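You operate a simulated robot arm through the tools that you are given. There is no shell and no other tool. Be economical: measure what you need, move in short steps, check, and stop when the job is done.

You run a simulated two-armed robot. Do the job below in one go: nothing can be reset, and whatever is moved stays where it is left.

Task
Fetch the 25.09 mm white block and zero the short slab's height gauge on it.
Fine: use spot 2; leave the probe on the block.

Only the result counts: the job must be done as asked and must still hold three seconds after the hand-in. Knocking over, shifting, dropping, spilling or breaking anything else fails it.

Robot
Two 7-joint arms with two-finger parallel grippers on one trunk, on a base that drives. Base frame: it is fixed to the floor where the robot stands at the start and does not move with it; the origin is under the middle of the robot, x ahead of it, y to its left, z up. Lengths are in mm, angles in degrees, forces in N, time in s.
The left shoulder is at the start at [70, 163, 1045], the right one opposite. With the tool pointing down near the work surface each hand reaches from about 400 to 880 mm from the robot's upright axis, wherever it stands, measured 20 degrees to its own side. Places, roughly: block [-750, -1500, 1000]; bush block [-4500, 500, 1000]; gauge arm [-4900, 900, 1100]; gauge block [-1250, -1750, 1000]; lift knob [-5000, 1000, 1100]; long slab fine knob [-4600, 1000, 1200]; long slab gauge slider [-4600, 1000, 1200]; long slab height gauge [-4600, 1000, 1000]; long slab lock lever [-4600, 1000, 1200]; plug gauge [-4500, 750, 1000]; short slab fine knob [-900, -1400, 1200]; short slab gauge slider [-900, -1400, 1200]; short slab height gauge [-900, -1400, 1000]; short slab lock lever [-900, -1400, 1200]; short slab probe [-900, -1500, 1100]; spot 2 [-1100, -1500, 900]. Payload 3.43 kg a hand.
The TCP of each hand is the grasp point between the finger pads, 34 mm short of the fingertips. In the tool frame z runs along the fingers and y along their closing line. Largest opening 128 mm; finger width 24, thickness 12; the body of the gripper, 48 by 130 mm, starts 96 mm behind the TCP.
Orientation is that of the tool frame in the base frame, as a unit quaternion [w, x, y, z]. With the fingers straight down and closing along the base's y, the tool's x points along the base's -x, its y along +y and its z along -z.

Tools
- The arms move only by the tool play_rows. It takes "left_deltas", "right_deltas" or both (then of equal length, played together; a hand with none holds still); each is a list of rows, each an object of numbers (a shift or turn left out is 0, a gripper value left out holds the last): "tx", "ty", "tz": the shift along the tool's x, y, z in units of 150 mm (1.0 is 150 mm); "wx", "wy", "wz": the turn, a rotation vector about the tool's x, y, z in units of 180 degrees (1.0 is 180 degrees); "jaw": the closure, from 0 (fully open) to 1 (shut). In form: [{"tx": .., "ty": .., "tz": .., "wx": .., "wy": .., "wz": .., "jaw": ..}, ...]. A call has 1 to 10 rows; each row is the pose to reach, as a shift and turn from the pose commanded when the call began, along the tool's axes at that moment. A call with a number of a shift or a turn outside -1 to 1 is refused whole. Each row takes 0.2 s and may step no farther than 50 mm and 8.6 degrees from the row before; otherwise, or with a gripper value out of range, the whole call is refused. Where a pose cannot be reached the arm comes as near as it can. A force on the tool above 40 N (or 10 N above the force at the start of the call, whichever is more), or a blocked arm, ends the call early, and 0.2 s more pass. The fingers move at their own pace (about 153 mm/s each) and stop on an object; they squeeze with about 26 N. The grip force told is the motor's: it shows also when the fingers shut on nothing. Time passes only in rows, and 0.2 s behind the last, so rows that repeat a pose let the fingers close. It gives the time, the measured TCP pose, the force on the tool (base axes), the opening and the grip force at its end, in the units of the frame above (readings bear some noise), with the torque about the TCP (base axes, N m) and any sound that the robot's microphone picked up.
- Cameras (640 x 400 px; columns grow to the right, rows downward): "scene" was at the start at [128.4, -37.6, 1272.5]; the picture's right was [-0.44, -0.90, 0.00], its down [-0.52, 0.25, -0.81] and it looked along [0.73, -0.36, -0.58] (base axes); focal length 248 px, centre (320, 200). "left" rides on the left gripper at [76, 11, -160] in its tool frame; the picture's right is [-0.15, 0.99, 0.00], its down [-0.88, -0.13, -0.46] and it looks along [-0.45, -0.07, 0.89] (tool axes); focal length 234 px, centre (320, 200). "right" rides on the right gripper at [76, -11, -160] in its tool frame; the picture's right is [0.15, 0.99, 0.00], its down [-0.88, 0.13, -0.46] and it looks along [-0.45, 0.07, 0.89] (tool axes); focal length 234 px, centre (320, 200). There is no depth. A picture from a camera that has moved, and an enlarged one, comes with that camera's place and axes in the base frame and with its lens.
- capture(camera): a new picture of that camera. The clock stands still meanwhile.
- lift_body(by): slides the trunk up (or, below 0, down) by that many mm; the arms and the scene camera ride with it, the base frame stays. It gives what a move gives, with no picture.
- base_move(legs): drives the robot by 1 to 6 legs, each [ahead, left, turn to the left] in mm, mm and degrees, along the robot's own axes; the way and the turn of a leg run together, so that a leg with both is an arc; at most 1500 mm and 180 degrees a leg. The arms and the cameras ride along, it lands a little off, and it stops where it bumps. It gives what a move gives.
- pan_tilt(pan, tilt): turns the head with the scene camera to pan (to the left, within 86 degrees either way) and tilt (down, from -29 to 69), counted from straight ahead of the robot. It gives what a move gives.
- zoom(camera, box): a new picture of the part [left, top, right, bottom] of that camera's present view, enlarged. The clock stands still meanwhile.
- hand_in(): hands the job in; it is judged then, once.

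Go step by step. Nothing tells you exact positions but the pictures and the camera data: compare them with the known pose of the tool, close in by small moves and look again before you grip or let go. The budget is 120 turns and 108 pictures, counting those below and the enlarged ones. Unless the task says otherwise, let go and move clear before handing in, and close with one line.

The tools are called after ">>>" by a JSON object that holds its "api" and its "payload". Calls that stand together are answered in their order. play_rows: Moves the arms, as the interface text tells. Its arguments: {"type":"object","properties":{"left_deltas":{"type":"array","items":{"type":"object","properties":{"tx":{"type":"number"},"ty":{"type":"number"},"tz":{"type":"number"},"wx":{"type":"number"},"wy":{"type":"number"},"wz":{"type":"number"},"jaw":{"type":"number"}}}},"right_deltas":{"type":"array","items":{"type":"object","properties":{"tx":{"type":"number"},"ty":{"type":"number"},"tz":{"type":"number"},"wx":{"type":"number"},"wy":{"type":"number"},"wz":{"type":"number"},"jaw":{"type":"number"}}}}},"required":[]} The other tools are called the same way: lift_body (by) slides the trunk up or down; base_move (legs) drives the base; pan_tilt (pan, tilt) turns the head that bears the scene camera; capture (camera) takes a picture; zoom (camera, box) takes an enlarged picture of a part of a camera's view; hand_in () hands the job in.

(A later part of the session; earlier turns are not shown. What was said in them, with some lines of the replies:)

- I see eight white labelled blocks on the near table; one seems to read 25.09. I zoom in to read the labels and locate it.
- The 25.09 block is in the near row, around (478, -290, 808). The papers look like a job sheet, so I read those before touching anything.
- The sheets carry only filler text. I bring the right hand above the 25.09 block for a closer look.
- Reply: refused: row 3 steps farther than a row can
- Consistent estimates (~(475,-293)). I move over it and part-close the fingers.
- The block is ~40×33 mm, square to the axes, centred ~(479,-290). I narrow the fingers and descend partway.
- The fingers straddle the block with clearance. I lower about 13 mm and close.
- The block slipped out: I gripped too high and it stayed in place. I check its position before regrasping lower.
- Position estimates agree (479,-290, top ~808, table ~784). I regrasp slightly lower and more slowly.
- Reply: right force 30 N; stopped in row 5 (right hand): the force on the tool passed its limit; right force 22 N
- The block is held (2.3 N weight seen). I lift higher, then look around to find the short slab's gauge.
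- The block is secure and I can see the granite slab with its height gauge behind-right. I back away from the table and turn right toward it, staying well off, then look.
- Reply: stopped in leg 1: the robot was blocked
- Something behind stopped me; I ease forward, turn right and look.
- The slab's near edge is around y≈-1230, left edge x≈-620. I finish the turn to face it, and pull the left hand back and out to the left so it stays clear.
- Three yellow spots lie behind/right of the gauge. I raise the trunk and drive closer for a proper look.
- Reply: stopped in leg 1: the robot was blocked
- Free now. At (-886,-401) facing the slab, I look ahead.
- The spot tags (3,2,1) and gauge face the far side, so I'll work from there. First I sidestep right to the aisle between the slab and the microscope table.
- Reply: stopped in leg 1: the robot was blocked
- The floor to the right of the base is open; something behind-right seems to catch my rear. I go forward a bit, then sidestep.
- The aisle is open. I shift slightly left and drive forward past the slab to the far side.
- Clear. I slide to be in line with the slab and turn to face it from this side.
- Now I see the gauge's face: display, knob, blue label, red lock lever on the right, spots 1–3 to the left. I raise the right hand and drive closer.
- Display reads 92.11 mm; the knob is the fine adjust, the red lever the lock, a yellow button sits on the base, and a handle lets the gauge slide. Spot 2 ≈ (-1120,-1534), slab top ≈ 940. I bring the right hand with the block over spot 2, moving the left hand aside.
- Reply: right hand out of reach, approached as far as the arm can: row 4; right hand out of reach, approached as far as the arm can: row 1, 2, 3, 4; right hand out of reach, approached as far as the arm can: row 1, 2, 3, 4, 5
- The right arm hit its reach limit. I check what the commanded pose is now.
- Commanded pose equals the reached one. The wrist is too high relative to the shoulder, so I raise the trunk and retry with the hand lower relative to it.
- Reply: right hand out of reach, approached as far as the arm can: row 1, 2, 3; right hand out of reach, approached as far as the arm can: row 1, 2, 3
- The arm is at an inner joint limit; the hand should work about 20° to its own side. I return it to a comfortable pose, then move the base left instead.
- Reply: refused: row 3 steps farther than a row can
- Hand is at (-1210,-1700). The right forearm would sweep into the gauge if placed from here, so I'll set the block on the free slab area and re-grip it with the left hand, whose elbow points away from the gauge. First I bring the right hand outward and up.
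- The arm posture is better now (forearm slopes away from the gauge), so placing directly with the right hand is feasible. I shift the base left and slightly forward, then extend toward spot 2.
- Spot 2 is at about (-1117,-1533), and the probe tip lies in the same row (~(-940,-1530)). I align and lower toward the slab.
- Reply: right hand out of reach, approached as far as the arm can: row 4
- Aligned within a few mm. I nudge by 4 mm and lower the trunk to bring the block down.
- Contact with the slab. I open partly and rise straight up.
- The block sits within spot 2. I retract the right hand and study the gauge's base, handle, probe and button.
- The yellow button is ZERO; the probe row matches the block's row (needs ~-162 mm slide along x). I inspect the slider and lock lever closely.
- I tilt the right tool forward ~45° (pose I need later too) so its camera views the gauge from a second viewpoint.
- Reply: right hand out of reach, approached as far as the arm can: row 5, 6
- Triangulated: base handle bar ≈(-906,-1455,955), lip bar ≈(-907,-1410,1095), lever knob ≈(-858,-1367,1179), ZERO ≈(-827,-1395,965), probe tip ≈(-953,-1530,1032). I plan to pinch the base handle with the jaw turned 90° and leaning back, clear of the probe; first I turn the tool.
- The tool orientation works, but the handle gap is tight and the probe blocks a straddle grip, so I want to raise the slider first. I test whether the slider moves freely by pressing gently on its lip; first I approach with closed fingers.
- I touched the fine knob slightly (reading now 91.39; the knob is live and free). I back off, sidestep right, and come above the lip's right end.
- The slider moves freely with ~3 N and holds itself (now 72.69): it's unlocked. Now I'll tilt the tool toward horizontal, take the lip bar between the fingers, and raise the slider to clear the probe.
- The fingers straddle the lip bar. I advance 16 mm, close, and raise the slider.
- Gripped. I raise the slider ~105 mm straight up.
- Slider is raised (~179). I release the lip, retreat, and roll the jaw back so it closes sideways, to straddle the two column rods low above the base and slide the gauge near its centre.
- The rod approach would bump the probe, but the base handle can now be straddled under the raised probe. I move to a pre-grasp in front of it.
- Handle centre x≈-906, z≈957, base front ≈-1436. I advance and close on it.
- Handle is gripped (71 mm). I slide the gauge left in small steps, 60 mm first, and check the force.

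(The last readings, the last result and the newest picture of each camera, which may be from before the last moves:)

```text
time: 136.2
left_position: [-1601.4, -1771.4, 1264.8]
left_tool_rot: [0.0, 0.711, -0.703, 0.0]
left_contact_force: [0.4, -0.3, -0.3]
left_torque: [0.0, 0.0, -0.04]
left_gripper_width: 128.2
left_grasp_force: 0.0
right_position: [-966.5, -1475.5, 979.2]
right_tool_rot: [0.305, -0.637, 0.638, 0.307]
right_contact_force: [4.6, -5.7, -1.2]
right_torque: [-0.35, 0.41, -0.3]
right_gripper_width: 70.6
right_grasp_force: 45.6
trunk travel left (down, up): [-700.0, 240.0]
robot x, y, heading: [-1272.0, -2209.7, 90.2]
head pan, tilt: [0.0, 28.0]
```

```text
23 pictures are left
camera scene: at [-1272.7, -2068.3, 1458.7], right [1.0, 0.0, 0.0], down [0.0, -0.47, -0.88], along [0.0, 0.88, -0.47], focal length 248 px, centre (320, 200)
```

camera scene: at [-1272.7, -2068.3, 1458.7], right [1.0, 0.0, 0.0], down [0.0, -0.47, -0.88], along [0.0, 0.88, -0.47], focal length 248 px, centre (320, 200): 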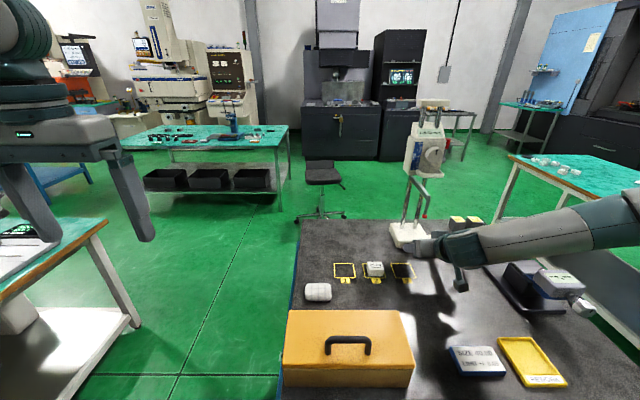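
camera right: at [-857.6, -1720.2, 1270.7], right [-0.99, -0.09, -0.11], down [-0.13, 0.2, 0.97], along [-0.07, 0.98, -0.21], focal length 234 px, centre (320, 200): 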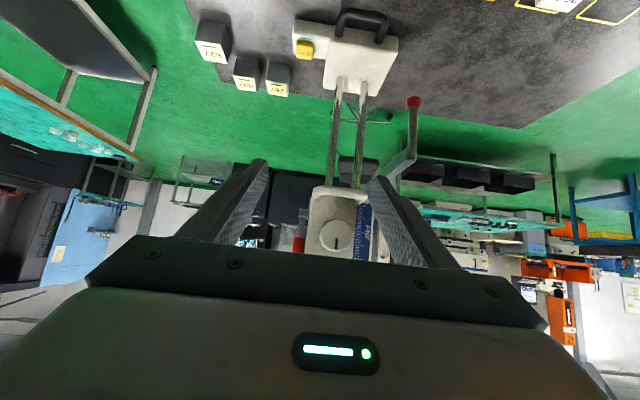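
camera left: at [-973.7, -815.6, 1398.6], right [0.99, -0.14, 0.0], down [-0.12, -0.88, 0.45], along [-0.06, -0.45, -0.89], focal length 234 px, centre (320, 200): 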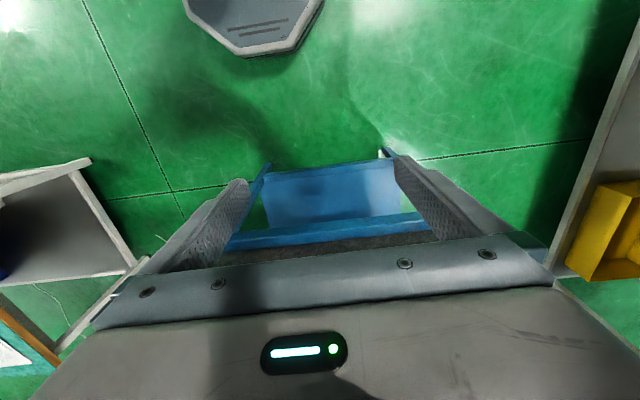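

The gauge slides smoothly. I continue ~102 mm more, with ~6 mm toward me, then measure.

>>> {"api": "play_rows", "payload": {"right_deltas": [{"ty": 0.06}, {"ty": 0.13}, {"ty": 0.21}, {"ty": 0.29}, {"ty": 0.37}, {"ty": 0.45}, {"ty": 0.53}, {"ty": 0.6}, {"ty": 0.68}, {"ty": 0.68, "tx": 0.025, "tz": -0.031}]}}

>>> {"api": "zoom", "payload": {"camera": "scene", "box": [330, 150, 470, 290]}}

>>> {"api": "zoom", "payload": {"camera": "right", "box": [160, 0, 480, 250]}}

```text
time: 138.4
left_position: [-1599.8, -1764.3, 1262.5]
left_tool_rot: [0.001, 0.712, -0.702, 0.002]
left_contact_force: [0.8, 0.3, 0.5]
left_torque: [-0.03, 0.0, -0.02]
left_gripper_width: 128.0
left_grasp_force: 0.0
right_position: [-1054.0, -1478.1, 983.0]
right_tool_rot: [0.304, -0.638, 0.639, 0.305]
right_contact_force: [4.5, 16.7, -25.3]
right_torque: [-0.24, -0.01, 0.13]
right_gripper_width: 70.3
right_grasp_force: 44.7
right hand out of reach, approached as far as the arm can: row 8, 9, 10
trunk travel left (down, up): [-700.0, 240.0]
robot x, y, heading: [-1274.2, -2210.6, 90.4]
head pan, tilt: [0.0, 28.0]
```

```text
2.86 times, centred on (400, 220) of scene
camera zoom: at [-1272.0, -2060.8, 1457.9], right [1.0, 0.01, 0.0], down [0.0, -0.47, -0.88], along [-0.01, 0.88, -0.47], focal length 708 px, centre (91, 143)
```

zoom: 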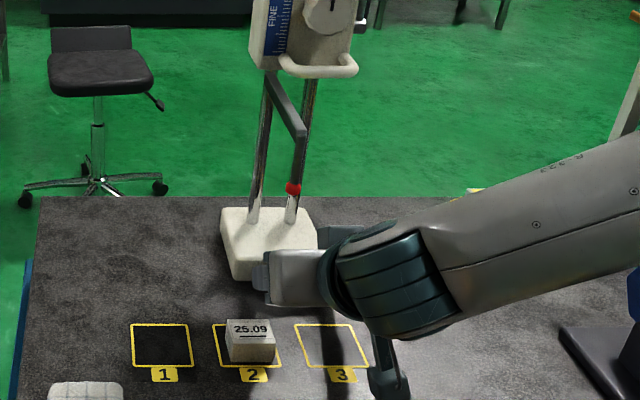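

```text
1.60 times, centred on (320, 125) of right
camera zoom: at [-1041.2, -1651.0, 1025.9], right [-0.99, -0.09, -0.11], down [-0.13, 0.2, 0.97], along [-0.07, 0.98, -0.21], focal length 375 px, centre (320, 320)
```

zoom: 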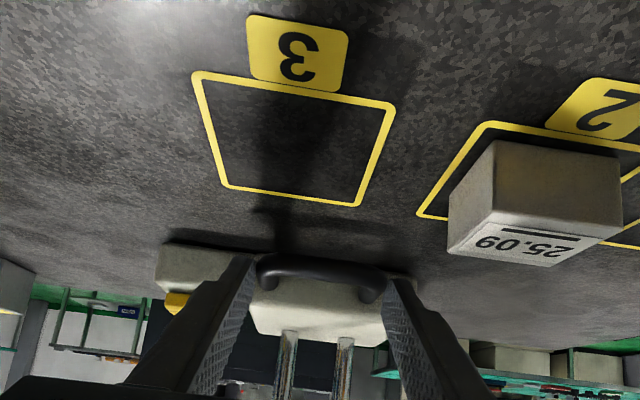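

The arm hit its inner limit 16 mm short, with some upward strain. I relax the hand down and let the base carry the rest.

>>> {"api": "play_rows", "payload": {"right_deltas": [{"tx": 0.021, "tz": 0.017}, {"tx": 0.021, "tz": 0.017}]}}

>>> {"api": "base_move", "payload": {"legs": [[0, 17, 0]]}}

```text
time: 139.0
left_position: [-1601.5, -1766.1, 1262.8]
left_tool_rot: [0.002, 0.711, -0.703, 0.003]
left_contact_force: [0.0, -0.5, -0.2]
left_torque: [0.0, -0.01, 0.0]
left_gripper_width: 128.1
left_grasp_force: 0.1
right_position: [-1053.6, -1479.3, 984.4]
right_tool_rot: [-0.304, 0.638, -0.638, -0.307]
right_contact_force: [1.3, 22.7, -13.0]
right_torque: [-0.19, 0.3, 0.16]
right_gripper_width: 70.5
right_grasp_force: 44.8
trunk travel left (down, up): [-700.0, 240.0]
robot x, y, heading: [-1269.4, -2209.5, 90.3]
head pan, tilt: [0.0, 28.0]
```

```text
time: 139.8
left_position: [-1617.4, -1766.2, 1263.1]
left_tool_rot: [0.0, 0.712, -0.703, 0.002]
left_contact_force: [0.2, -0.6, 0.4]
left_torque: [-0.02, 0.01, -0.01]
left_gripper_width: 128.2
left_grasp_force: 0.0
right_position: [-1071.6, -1481.2, 984.9]
right_tool_rot: [-0.303, 0.638, -0.637, -0.307]
right_contact_force: [-2.9, 23.5, -3.4]
right_torque: [0.55, 0.36, 0.4]
right_gripper_width: 70.3
right_grasp_force: 45.6
trunk travel left (down, up): [-700.0, 240.0]
robot x, y, heading: [-1290.6, -2210.1, 90.0]
head pan, tilt: [0.0, 28.0]
```

>>> {"api": "zoom", "payload": {"camera": "scene", "box": [350, 110, 440, 290]}}

>>> {"api": "zoom", "payload": {"camera": "scene", "box": [365, 200, 425, 250]}}

```text
2.22 times, centred on (395, 200) of scene
camera zoom: at [-1289.5, -2063.6, 1458.4], right [1.0, 0.01, 0.0], down [0.0, -0.47, -0.88], along [-0.01, 0.88, -0.47], focal length 551 px, centre (153, 200)
```

zoom: 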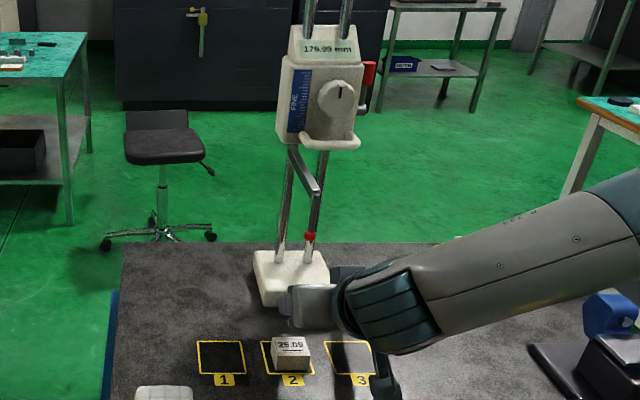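

```text
8.00 times, centred on (395, 225) of scene
camera zoom: at [-1289.5, -2063.6, 1458.4], right [1.0, 0.01, 0.0], down [0.0, -0.47, -0.88], along [-0.01, 0.88, -0.47], focal length 1983 px, centre (-280, 0)
```

zoom: 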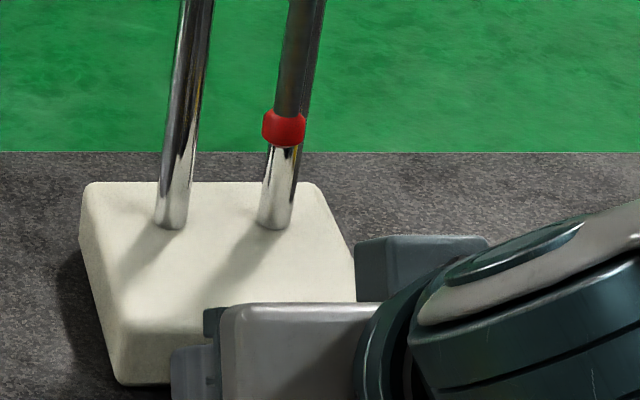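

The tip is about over the block (within a few mm); reading 179.99. I release the handle and back away along the tool axis.

>>> {"api": "play_rows", "payload": {"right_deltas": [{"jaw": 0.4}, {"jaw": 0.3}, {"jaw": 0.3}, {"tz": -0.2, "jaw": 0.3}, {"tz": -0.5, "jaw": 0.3}, {"tz": -0.8, "jaw": 0.3}]}}

>>> {"api": "zoom", "payload": {"camera": "right", "box": [200, 0, 520, 220]}}

```text
time: 141.2
left_position: [-1618.6, -1772.3, 1264.0]
left_tool_rot: [-0.002, 0.712, -0.703, 0.0]
left_contact_force: [0.2, 0.2, -0.1]
left_torque: [0.06, 0.01, 0.01]
left_gripper_width: 127.8
left_grasp_force: 0.0
right_position: [-1071.5, -1579.9, 1065.3]
right_tool_rot: [-0.306, 0.638, -0.636, -0.308]
right_contact_force: [0.3, -0.7, -0.1]
right_torque: [0.02, 0.0, 0.01]
right_gripper_width: 89.6
right_grasp_force: 0.1
trunk travel left (down, up): [-700.0, 240.0]
robot x, y, heading: [-1292.0, -2209.7, 90.1]
head pan, tilt: [0.0, 28.0]
```

```text
1.82 times, centred on (360, 110) of right
camera zoom: at [-1058.5, -1751.8, 1105.3], right [-0.99, -0.1, -0.11], down [-0.13, 0.19, 0.97], along [-0.07, 0.98, -0.2], focal length 426 px, centre (247, 364)
```

zoom: 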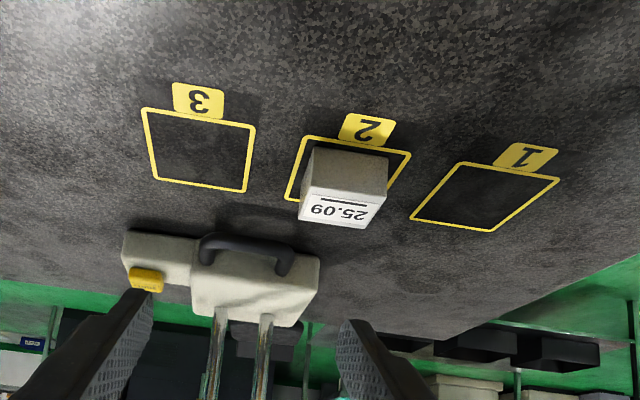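

Gauge is straight and the block untouched. I bring the hand right and up, shift the base left for a better arm posture, and tilt the tool nearly horizontal to press the lip down.

>>> {"api": "play_rows", "payload": {"right_deltas": [{"ty": -0.3, "jaw": 1}, {"ty": -0.6, "jaw": 1}, {"ty": -0.74, "jaw": 1, "tz": -0.1, "tx": -0.12}, {"ty": -0.74, "jaw": 1, "tz": -0.3, "tx": -0.37}, {"ty": -0.74, "jaw": 1, "tz": -0.5, "tx": -0.62}, {"ty": -0.74, "jaw": 1, "tz": -0.7, "tx": -0.87}]}}

>>> {"api": "base_move", "payload": {"legs": [[0, 70, 0]]}}

>>> {"api": "play_rows", "payload": {"right_deltas": [{"wy": -0.04}, {"wy": -0.08}, {"wy": -0.12}, {"wy": -0.15}]}}

>>> {"api": "zoom", "payload": {"camera": "scene", "box": [370, 90, 530, 240]}}

```text
time: 142.6
left_position: [-1620.3, -1772.1, 1265.2]
left_tool_rot: [-0.001, 0.712, -0.703, 0.001]
left_contact_force: [0.0, 0.0, -0.5]
left_torque: [0.0, -0.04, 0.02]
left_gripper_width: 127.8
left_grasp_force: 0.1
right_position: [-961.5, -1579.3, 1231.8]
right_tool_rot: [-0.305, 0.638, -0.636, -0.308]
right_contact_force: [-0.4, -0.2, 0.3]
right_torque: [0.0, -0.01, 0.0]
right_gripper_width: 0.2
right_grasp_force: 26.0
trunk travel left (down, up): [-700.0, 240.0]
robot x, y, heading: [-1291.5, -2211.9, 90.3]
head pan, tilt: [0.0, 28.0]
```

```text
time: 143.6
left_position: [-1685.2, -1770.8, 1264.6]
left_tool_rot: [0.0, 0.71, -0.704, 0.0]
left_contact_force: [1.1, 0.8, 1.5]
left_torque: [0.0, 0.05, -0.02]
left_gripper_width: 127.9
left_grasp_force: 0.1
right_position: [-1027.9, -1579.1, 1228.2]
right_tool_rot: [-0.304, 0.638, -0.637, -0.308]
right_contact_force: [0.0, 0.0, 0.3]
right_torque: [0.0, 0.03, 0.02]
right_gripper_width: 0.0
right_grasp_force: 25.8
trunk travel left (down, up): [-700.0, 240.0]
robot x, y, heading: [-1358.4, -2210.7, 90.4]
head pan, tilt: [0.0, 28.0]
```

```text
time: 144.6
left_position: [-1687.2, -1769.9, 1264.3]
left_tool_rot: [0.0, 0.711, -0.703, 0.0]
left_contact_force: [0.8, -0.1, 0.5]
left_torque: [-0.01, 0.03, 0.0]
left_gripper_width: 127.8
left_grasp_force: 0.2
right_position: [-1029.8, -1580.1, 1228.5]
right_tool_rot: [0.445, -0.547, 0.549, 0.448]
right_contact_force: [0.3, 0.0, -0.7]
right_torque: [0.06, 0.02, 0.05]
right_gripper_width: 0.0
right_grasp_force: 25.7
trunk travel left (down, up): [-700.0, 240.0]
robot x, y, heading: [-1356.3, -2209.0, 90.2]
head pan, tilt: [0.0, 28.0]
```

```text
2.67 times, centred on (450, 165) of scene
camera zoom: at [-1358.7, -2067.6, 1458.7], right [1.0, 0.0, 0.0], down [0.0, -0.47, -0.88], along [0.0, 0.88, -0.47], focal length 661 px, centre (-27, 293)
```

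zoom: 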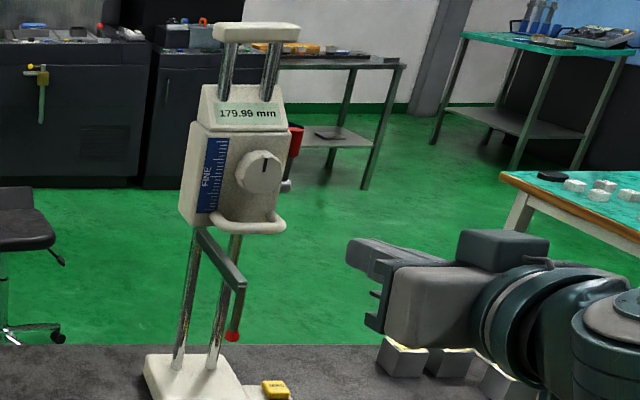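

I move the closed fingers over the lip's right end.

>>> {"api": "play_rows", "payload": {"right_deltas": [{"tx": -0.09, "tz": 0.28}, {"tx": -0.18, "tz": 0.58, "ty": -0.015}, {"tx": -0.267, "tz": 0.891, "ty": -0.015}]}}

>>> {"api": "play_rows", "payload": {"right_deltas": [{"tx": 0.08, "tz": 0.017}, {"tx": 0.16, "tz": 0.033}, {"tx": 0.25, "tz": 0.052}, {"tx": 0.34, "tz": 0.071}, {"tx": 0.43, "tz": 0.09}, {"tx": 0.52, "tz": 0.108}]}}

>>> {"api": "zoom", "payload": {"camera": "scene", "box": [370, 110, 530, 260]}}

```text
time: 145.4
left_position: [-1689.6, -1769.1, 1262.6]
left_tool_rot: [0.0, 0.711, -0.703, 0.002]
left_contact_force: [-0.1, 0.2, 0.2]
left_torque: [-0.07, 0.02, 0.03]
left_gripper_width: 127.7
left_grasp_force: 0.0
right_position: [-1028.3, -1438.9, 1240.4]
right_tool_rot: [0.444, -0.549, 0.549, 0.447]
right_contact_force: [-0.3, -0.2, -0.9]
right_torque: [0.03, 0.01, 0.0]
right_gripper_width: 0.0
right_grasp_force: 26.0
trunk travel left (down, up): [-700.0, 240.0]
robot x, y, heading: [-1359.3, -2212.7, 90.2]
head pan, tilt: [0.0, 28.0]
```

```text
time: 146.8
left_position: [-1687.5, -1770.8, 1263.9]
left_tool_rot: [0.0, 0.711, -0.703, 0.001]
left_contact_force: [-0.1, -0.1, -0.2]
left_torque: [0.03, 0.02, 0.01]
left_gripper_width: 127.8
left_grasp_force: 0.1
right_position: [-1026.9, -1440.4, 1159.9]
right_tool_rot: [0.445, -0.548, 0.549, 0.448]
right_contact_force: [2.2, -0.3, 1.9]
right_torque: [0.09, -0.06, -0.15]
right_gripper_width: 0.0
right_grasp_force: 26.0
trunk travel left (down, up): [-700.0, 240.0]
robot x, y, heading: [-1359.4, -2211.6, 90.2]
head pan, tilt: [0.0, 28.0]
```

```text
2.67 times, centred on (450, 185) of scene
camera zoom: at [-1359.8, -2067.9, 1458.6], right [1.0, 0.0, 0.0], down [0.0, -0.47, -0.88], along [0.0, 0.88, -0.47], focal length 661 px, centre (-27, 240)
```

zoom: 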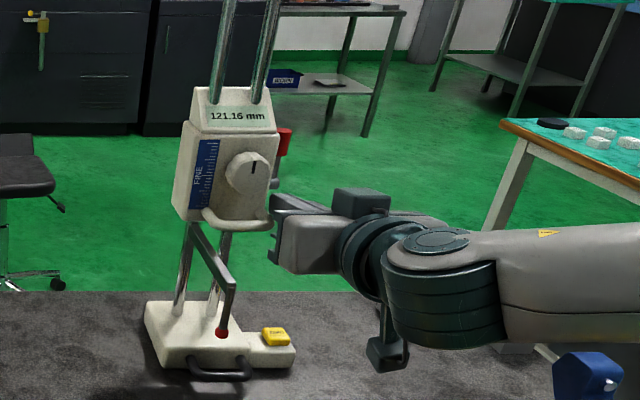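

Pressing works (121.16 mm). I lower to about 45 mm and check alignment over the block.

>>> {"api": "play_rows", "payload": {"right_deltas": [{"tx": 0.08, "tz": 0.017}, {"tx": 0.17, "tz": 0.035}, {"tx": 0.26, "tz": 0.054}, {"tx": 0.35, "tz": 0.073}, {"tx": 0.43, "tz": 0.09}, {"tx": 0.49, "tz": 0.102}]}}

>>> {"api": "zoom", "payload": {"camera": "scene", "box": [370, 150, 490, 290]}}

>>> {"api": "zoom", "payload": {"camera": "right", "box": [380, 20, 580, 180]}}

```text
time: 148.2
left_position: [-1687.3, -1771.0, 1264.5]
left_tool_rot: [-0.001, 0.711, -0.703, 0.002]
left_contact_force: [-0.3, -0.6, 0.1]
left_torque: [0.02, 0.02, 0.0]
left_gripper_width: 128.0
left_grasp_force: 0.0
right_position: [-1029.0, -1440.0, 1086.3]
right_tool_rot: [0.445, -0.548, 0.549, 0.448]
right_contact_force: [3.0, -2.1, 1.8]
right_torque: [0.02, 0.01, -0.06]
right_gripper_width: 0.2
right_grasp_force: 25.8
trunk travel left (down, up): [-700.0, 240.0]
robot x, y, heading: [-1359.7, -2212.9, 90.2]
head pan, tilt: [0.0, 28.0]
```

```text
2.86 times, centred on (430, 220) of scene
camera zoom: at [-1360.5, -2068.7, 1458.7], right [1.0, 0.0, 0.0], down [0.0, -0.47, -0.88], along [0.0, 0.88, -0.47], focal length 708 px, centre (6, 143)
```

zoom: 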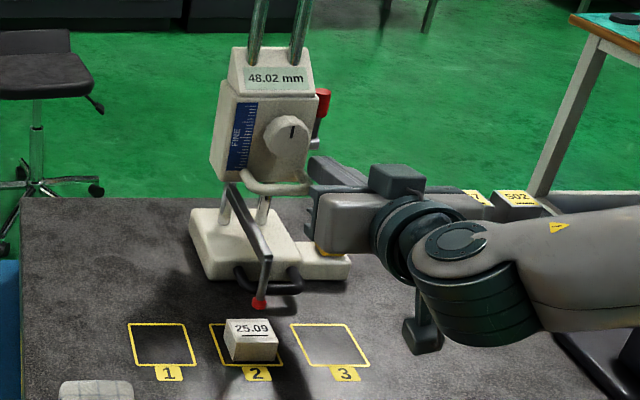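

```text
2.50 times, centred on (480, 100) of right
camera zoom: at [-1015.1, -1612.1, 1045.2], right [-0.99, -0.03, -0.14], down [-0.13, -0.27, 0.95], along [-0.07, 0.96, 0.26], focal length 585 px, centre (-80, 450)
```

zoom: 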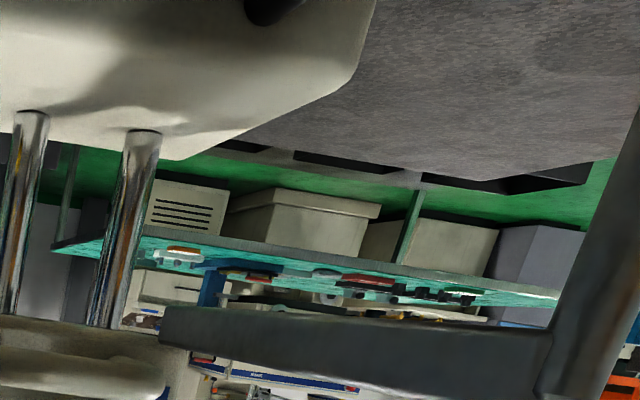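

Tip appears ~6 mm right and ~8–10 mm behind block centre, still over the block. I lower to ~29 mm to judge it with little parallax.

>>> {"api": "play_rows", "payload": {"right_deltas": [{"tx": 0.05, "tz": 0.01}, {"tx": 0.09, "tz": 0.019}, {"tx": 0.122, "tz": 0.0255}]}}

>>> {"api": "zoom", "payload": {"camera": "scene", "box": [400, 215, 480, 280]}}

```text
time: 149.0
left_position: [-1687.5, -1770.7, 1263.6]
left_tool_rot: [-0.001, 0.711, -0.703, 0.001]
left_contact_force: [-0.3, -0.2, -0.3]
left_torque: [-0.02, 0.01, -0.02]
left_gripper_width: 127.9
left_grasp_force: 0.1
right_position: [-1027.8, -1439.9, 1067.8]
right_tool_rot: [-0.445, 0.549, -0.548, -0.448]
right_contact_force: [1.8, 0.8, 2.6]
right_torque: [0.09, -0.02, -0.06]
right_gripper_width: 0.4
right_grasp_force: 26.0
trunk travel left (down, up): [-700.0, 240.0]
robot x, y, heading: [-1355.4, -2208.4, 90.4]
head pan, tilt: [0.0, 28.0]
```

```text
6.15 times, centred on (440, 248) of scene
camera zoom: at [-1360.6, -2068.0, 1458.7], right [1.0, 0.0, 0.0], down [0.0, -0.47, -0.88], along [0.0, 0.88, -0.47], focal length 1525 px, centre (-418, -92)
```

zoom: 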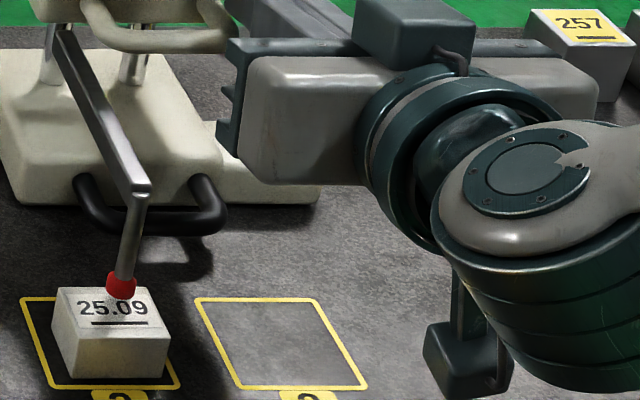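

The tip is well inside the block's top face. I lower in fine steps to contact.

>>> {"api": "play_rows", "payload": {"right_deltas": [{"tx": 0.0065, "tz": 0.0014}, {"tx": 0.013, "tz": 0.0027}, {"tx": 0.0163, "tz": 0.0034}]}}

>>> {"api": "zoom", "payload": {"camera": "scene", "box": [380, 160, 460, 280]}}

```text
time: 149.8
left_position: [-1685.9, -1770.0, 1263.9]
left_tool_rot: [-0.001, 0.711, -0.704, 0.001]
left_contact_force: [0.8, -0.3, -0.2]
left_torque: [0.0, 0.01, 0.01]
left_gripper_width: 127.9
left_grasp_force: 0.1
right_position: [-1029.0, -1439.1, 1065.9]
right_tool_rot: [0.445, -0.548, 0.549, 0.448]
right_contact_force: [3.3, 1.7, 2.3]
right_torque: [0.15, -0.04, -0.13]
right_gripper_width: 0.1
right_grasp_force: 26.2
trunk travel left (down, up): [-700.0, 240.0]
robot x, y, heading: [-1363.2, -2206.8, 90.2]
head pan, tilt: [0.0, 28.0]
```

```text
3.33 times, centred on (420, 220) of scene
camera zoom: at [-1360.3, -2068.0, 1458.7], right [1.0, 0.0, 0.0], down [0.0, -0.47, -0.88], along [0.0, 0.88, -0.47], focal length 826 px, centre (-13, 133)
```

zoom: 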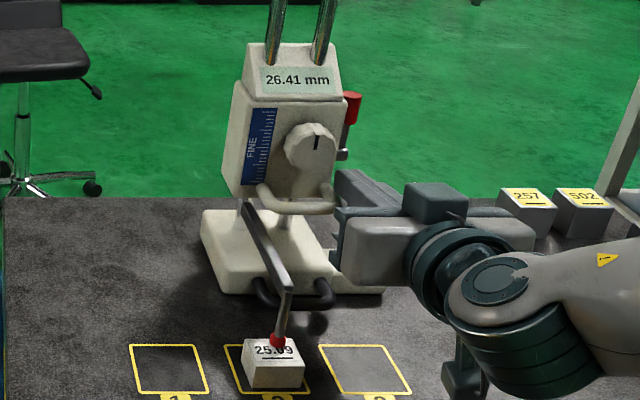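

>>> {"api": "play_rows", "payload": {"right_deltas": [{"tx": 0.005, "tz": 0.001}, {"tx": 0.009, "tz": 0.0019}, {"tx": 0.012, "tz": 0.0025}]}}

>>> {"api": "zoom", "payload": {"camera": "scene", "box": [380, 160, 460, 280]}}

```text
time: 150.6
left_position: [-1687.4, -1770.4, 1264.5]
left_tool_rot: [0.0, 0.711, -0.703, 0.0]
left_contact_force: [-0.2, -0.5, 0.6]
left_torque: [0.0, 0.02, 0.03]
left_gripper_width: 128.0
left_grasp_force: 0.0
right_position: [-1028.7, -1440.3, 1064.5]
right_tool_rot: [-0.446, 0.548, -0.548, -0.449]
right_contact_force: [3.4, 1.5, 5.5]
right_torque: [0.18, -0.01, -0.14]
right_gripper_width: 0.1
right_grasp_force: 25.8
trunk travel left (down, up): [-700.0, 240.0]
robot x, y, heading: [-1360.0, -2208.2, 90.4]
head pan, tilt: [0.0, 28.0]
```

```text
3.33 times, centred on (420, 220) of scene
camera zoom: at [-1360.4, -2068.3, 1458.7], right [1.0, 0.0, 0.0], down [0.0, -0.47, -0.88], along [0.0, 0.88, -0.47], focal length 826 px, centre (-13, 133)
```

zoom: 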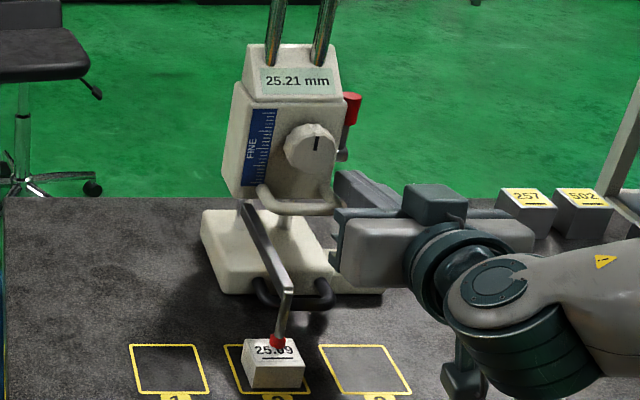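

25.21 with force rising to 5.5 N; likely at or near contact. I press slightly more to confirm.

>>> {"api": "play_rows", "payload": {"right_deltas": [{"tx": 0.004, "tz": 0.001}, {"tx": 0.007, "tz": 0.0015}, {"tx": 0.007, "tz": 0.0015}]}}

>>> {"api": "zoom", "payload": {"camera": "scene", "box": [380, 160, 460, 280]}}

```text
time: 151.4
left_position: [-1688.6, -1771.8, 1264.7]
left_tool_rot: [0.0, 0.71, -0.704, 0.0]
left_contact_force: [0.7, 0.0, -0.2]
left_torque: [-0.02, -0.02, 0.02]
left_gripper_width: 127.9
left_grasp_force: 0.1
right_position: [-1029.3, -1440.0, 1064.7]
right_tool_rot: [0.446, -0.547, 0.548, 0.448]
right_contact_force: [3.8, 1.6, 11.4]
right_torque: [0.35, 0.02, -0.12]
right_gripper_width: 0.0
right_grasp_force: 26.0
trunk travel left (down, up): [-700.0, 240.0]
robot x, y, heading: [-1355.2, -2210.1, 90.1]
head pan, tilt: [0.0, 28.0]
```

```text
3.33 times, centred on (420, 220) of scene
camera zoom: at [-1360.8, -2069.3, 1458.9], right [1.0, 0.0, 0.0], down [0.0, -0.47, -0.88], along [0.0, 0.88, -0.47], focal length 826 px, centre (-13, 133)
```

zoom: 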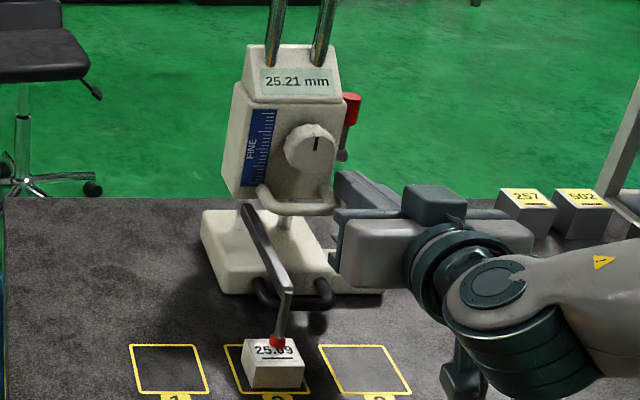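

Contact confirmed (reading steady at 25.21 while force rose). I lift off the lip, back away, and tilt for pressing ZERO (≈(-992,-1399,967)).

>>> {"api": "play_rows", "payload": {"right_deltas": [{"tx": -0.05, "tz": -0.01}, {"tx": -0.163, "tz": -0.034}, {"tx": -0.12, "tz": -0.24}, {"tx": -0.06, "tz": -0.53}, {"tx": 0.0, "tz": -0.817}]}}

>>> {"api": "play_rows", "payload": {"right_deltas": [{"wy": 0.045}, {"wy": 0.09, "ty": -0.12}, {"wy": 0.135, "ty": -0.247}, {"wy": 0.185, "ty": -0.247}]}}

>>> {"api": "zoom", "payload": {"camera": "scene", "box": [380, 160, 500, 290]}}

>>> {"api": "zoom", "payload": {"camera": "right", "box": [200, 30, 520, 230]}}

```text
time: 152.6
left_position: [-1687.5, -1772.0, 1264.2]
left_tool_rot: [-0.001, 0.711, -0.703, 0.0]
left_contact_force: [0.0, -0.2, -0.1]
left_torque: [0.01, 0.0, -0.01]
left_gripper_width: 128.2
left_grasp_force: 0.0
right_position: [-1028.2, -1560.3, 1089.3]
right_tool_rot: [0.445, -0.548, 0.548, 0.448]
right_contact_force: [-0.1, 0.0, -0.6]
right_torque: [-0.02, -0.01, -0.04]
right_gripper_width: 0.2
right_grasp_force: 26.1
trunk travel left (down, up): [-700.0, 240.0]
robot x, y, heading: [-1360.7, -2206.6, 90.4]
head pan, tilt: [0.0, 28.0]
```

```text
refused: row 4 steps farther than a row can; nothing moved
```

```text
3.08 times, centred on (440, 225) of scene
camera zoom: at [-1360.2, -2069.6, 1458.9], right [1.0, 0.0, 0.0], down [0.0, -0.47, -0.88], along [0.0, 0.88, -0.47], focal length 763 px, centre (-49, 123)
```

zoom: 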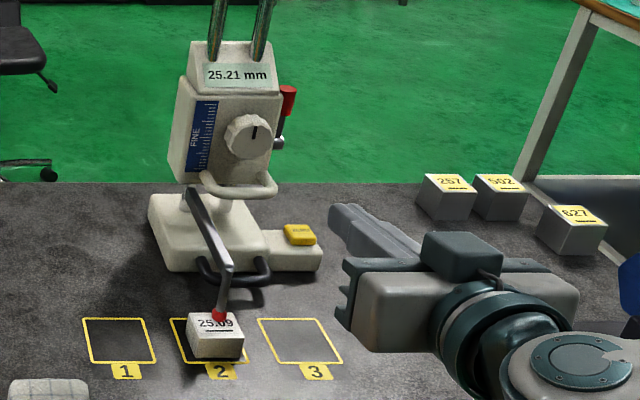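

```text
2.00 times, centred on (360, 130) of right
camera zoom: at [-1016.0, -1733.4, 1048.1], right [-0.99, -0.03, -0.14], down [-0.13, -0.27, 0.95], along [-0.07, 0.96, 0.26], focal length 468 px, centre (240, 340)
```

zoom: 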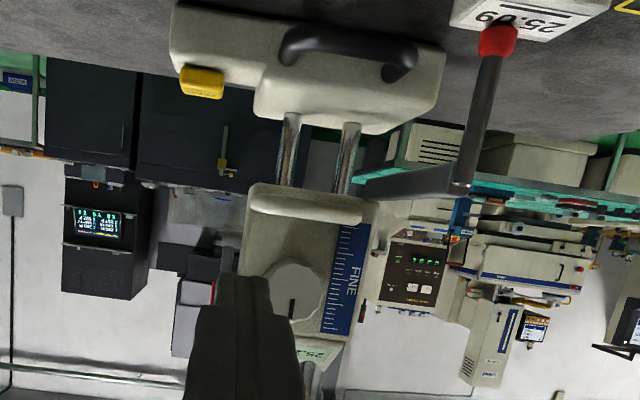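

Probe stays at 25.21 on the block. Button ≈(-991,-1404,970). I tilt and position above it.

>>> {"api": "play_rows", "payload": {"right_deltas": [{"wy": 0.04}, {"wy": 0.08, "ty": -0.08}, {"wy": 0.12, "ty": -0.16}, {"wy": 0.155, "ty": -0.25}, {"wy": 0.185, "ty": -0.25}]}}

```text
time: 153.8
left_position: [-1688.4, -1769.1, 1262.7]
left_tool_rot: [-0.001, 0.711, -0.703, 0.002]
left_contact_force: [-1.1, 0.6, 0.5]
left_torque: [-0.02, 0.0, -0.03]
left_gripper_width: 128.1
left_grasp_force: 0.0
right_position: [-992.6, -1559.3, 1087.9]
right_tool_rot: [-0.269, 0.654, -0.653, -0.271]
right_contact_force: [-0.3, 0.2, 0.6]
right_torque: [-0.01, 0.02, -0.01]
right_gripper_width: 0.1
right_grasp_force: 26.1
trunk travel left (down, up): [-700.0, 240.0]
robot x, y, heading: [-1362.0, -2206.1, 90.1]
head pan, tilt: [0.0, 28.0]
```

>>> {"api": "play_rows", "payload": {"right_deltas": [{"tx": -0.11, "tz": 0.21}, {"tx": -0.22, "tz": 0.42}, {"tx": -0.335, "tz": 0.635}, {"tx": -0.453, "tz": 0.857}]}}

>>> {"api": "zoom", "payload": {"camera": "scene", "box": [400, 190, 480, 260]}}

>>> {"api": "zoom", "payload": {"camera": "right", "box": [240, 90, 400, 220]}}

```text
time: 154.8
left_position: [-1688.3, -1768.4, 1262.3]
left_tool_rot: [0.0, 0.711, -0.703, 0.001]
left_contact_force: [-0.7, 0.6, -0.9]
left_torque: [-0.05, -0.01, -0.01]
left_gripper_width: 128.3
left_grasp_force: 0.1
right_position: [-991.1, -1416.3, 1043.4]
right_tool_rot: [-0.268, 0.654, -0.654, -0.271]
right_contact_force: [1.0, -0.7, 0.1]
right_torque: [-0.02, -0.02, 0.0]
right_gripper_width: 0.0
right_grasp_force: 26.4
trunk travel left (down, up): [-700.0, 240.0]
robot x, y, heading: [-1357.7, -2212.6, 90.2]
head pan, tilt: [0.0, 28.0]
```

```text
5.71 times, centred on (440, 225) of scene
camera zoom: at [-1361.6, -2065.3, 1458.3], right [1.0, 0.0, 0.0], down [0.0, -0.47, -0.88], along [0.0, 0.88, -0.47], focal length 1416 px, centre (-366, 57)
```

zoom: 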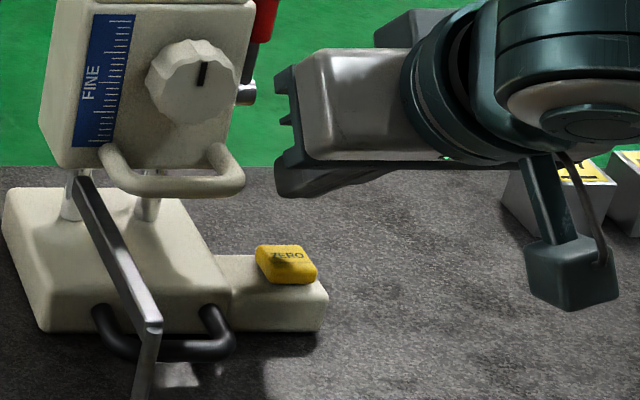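

```text
3.08 times, centred on (320, 155) of right
camera zoom: at [-978.7, -1583.2, 1103.4], right [-0.99, -0.11, -0.1], down [-0.13, 0.3, 0.94], along [-0.07, 0.95, -0.31], focal length 720 px, centre (320, 338)
```

zoom: 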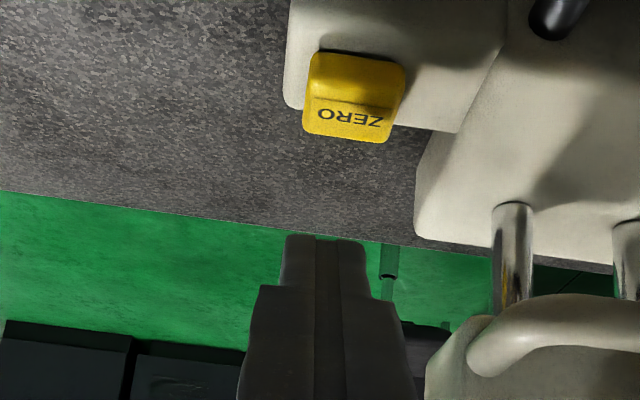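

Fingertips are lined up above ZERO. I press down gently in small steps.

>>> {"api": "play_rows", "payload": {"right_deltas": [{"tx": 0.08, "tz": 0.108, "ty": -0.013}, {"tx": 0.141, "tz": 0.17, "ty": -0.013}, {"tx": 0.16, "tz": 0.189, "ty": -0.013}, {"tx": 0.17, "tz": 0.1985, "ty": -0.013}, {"tx": 0.179, "tz": 0.2075, "ty": -0.013}]}}

```text
time: 156.0
left_position: [-1688.0, -1772.2, 1264.9]
left_tool_rot: [-0.001, 0.711, -0.703, 0.0]
left_contact_force: [-0.6, 0.3, 0.9]
left_torque: [0.05, 0.02, 0.01]
left_gripper_width: 127.9
left_grasp_force: 0.1
right_position: [-989.6, -1416.6, 1007.3]
right_tool_rot: [-0.271, 0.653, -0.653, -0.273]
right_contact_force: [5.5, 4.5, 16.3]
right_torque: [0.38, -0.14, -0.08]
right_gripper_width: 0.2
right_grasp_force: 26.0
trunk travel left (down, up): [-700.0, 240.0]
robot x, y, heading: [-1355.9, -2212.6, 90.1]
head pan, tilt: [0.0, 28.0]
heard: click
```

A click was heard. I lift off and read the display.

>>> {"api": "play_rows", "payload": {"right_deltas": [{"tx": -0.03, "tz": -0.03}, {"tx": -0.19, "tz": -0.19}, {"tx": -0.1, "tz": -0.4}, {"tx": 0.0, "tz": -0.7}]}}

>>> {"api": "zoom", "payload": {"camera": "scene", "box": [380, 150, 480, 290]}}

```text
time: 157.0
left_position: [-1686.8, -1772.2, 1265.2]
left_tool_rot: [-0.001, 0.711, -0.703, 0.0]
left_contact_force: [0.3, 0.7, -0.7]
left_torque: [0.04, -0.04, 0.02]
left_gripper_width: 127.8
left_grasp_force: 0.0
right_position: [-989.9, -1496.4, 1080.5]
right_tool_rot: [0.269, -0.653, 0.653, 0.273]
right_contact_force: [-0.5, -0.6, -0.1]
right_torque: [0.0, -0.02, -0.01]
right_gripper_width: 0.2
right_grasp_force: 26.0
trunk travel left (down, up): [-700.0, 240.0]
robot x, y, heading: [-1360.0, -2212.9, 90.4]
head pan, tilt: [0.0, 28.0]
```

```text
2.86 times, centred on (430, 220) of scene
camera zoom: at [-1360.1, -2070.6, 1458.9], right [1.0, 0.0, 0.0], down [0.0, -0.47, -0.88], along [0.0, 0.88, -0.47], focal length 708 px, centre (6, 143)
```

zoom: 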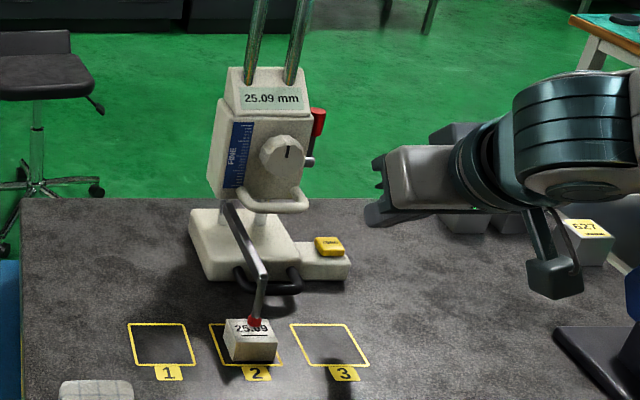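

The display now reads 25.09 with the probe on the block at spot 2. I move the hand clear and do a last check.

>>> {"api": "play_rows", "payload": {"right_deltas": [{"tz": -0.25}, {"tz": -0.5}, {"tz": -0.8}]}}

>>> {"api": "zoom", "payload": {"camera": "scene", "box": [390, 160, 450, 280]}}

```text
time: 157.8
left_position: [-1688.5, -1771.2, 1262.9]
left_tool_rot: [-0.001, 0.711, -0.704, 0.001]
left_contact_force: [-0.2, -0.5, 0.8]
left_torque: [0.04, -0.02, -0.01]
left_gripper_width: 128.0
left_grasp_force: 0.1
right_position: [-989.3, -1578.0, 1163.5]
right_tool_rot: [-0.269, 0.653, -0.653, -0.273]
right_contact_force: [0.8, -0.2, 0.3]
right_torque: [-0.01, -0.03, -0.03]
right_gripper_width: 0.0
right_grasp_force: 25.6
trunk travel left (down, up): [-700.0, 240.0]
robot x, y, heading: [-1363.6, -2213.8, 90.5]
head pan, tilt: [0.0, 28.0]
```

```text
3.33 times, centred on (420, 220) of scene
camera zoom: at [-1361.2, -2069.6, 1458.8], right [1.0, 0.0, 0.0], down [0.0, -0.47, -0.88], along [0.0, 0.88, -0.47], focal length 826 px, centre (-13, 133)
```

zoom: 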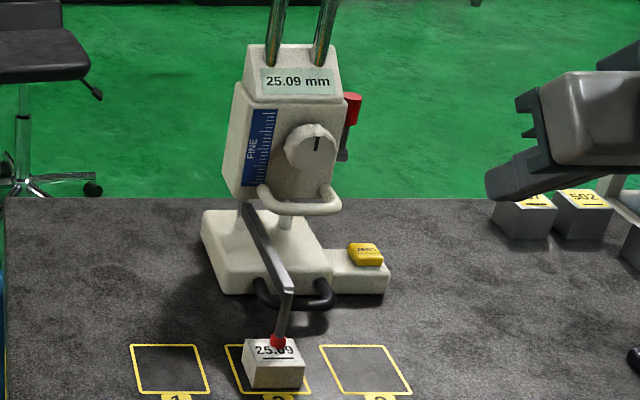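

Everything is steady: the block is on spot 2, the probe rests on it, the display shows 25.09 mm and both hands are clear. I hand in.

>>> {"api": "hand_in", "payload": {}}

```text
The job is handed in.
```

The 25.09 mm block is on spot 2 and the short slab's height gauge is zeroed on it: the display reads 25.09 mm, with the probe left resting on the block.
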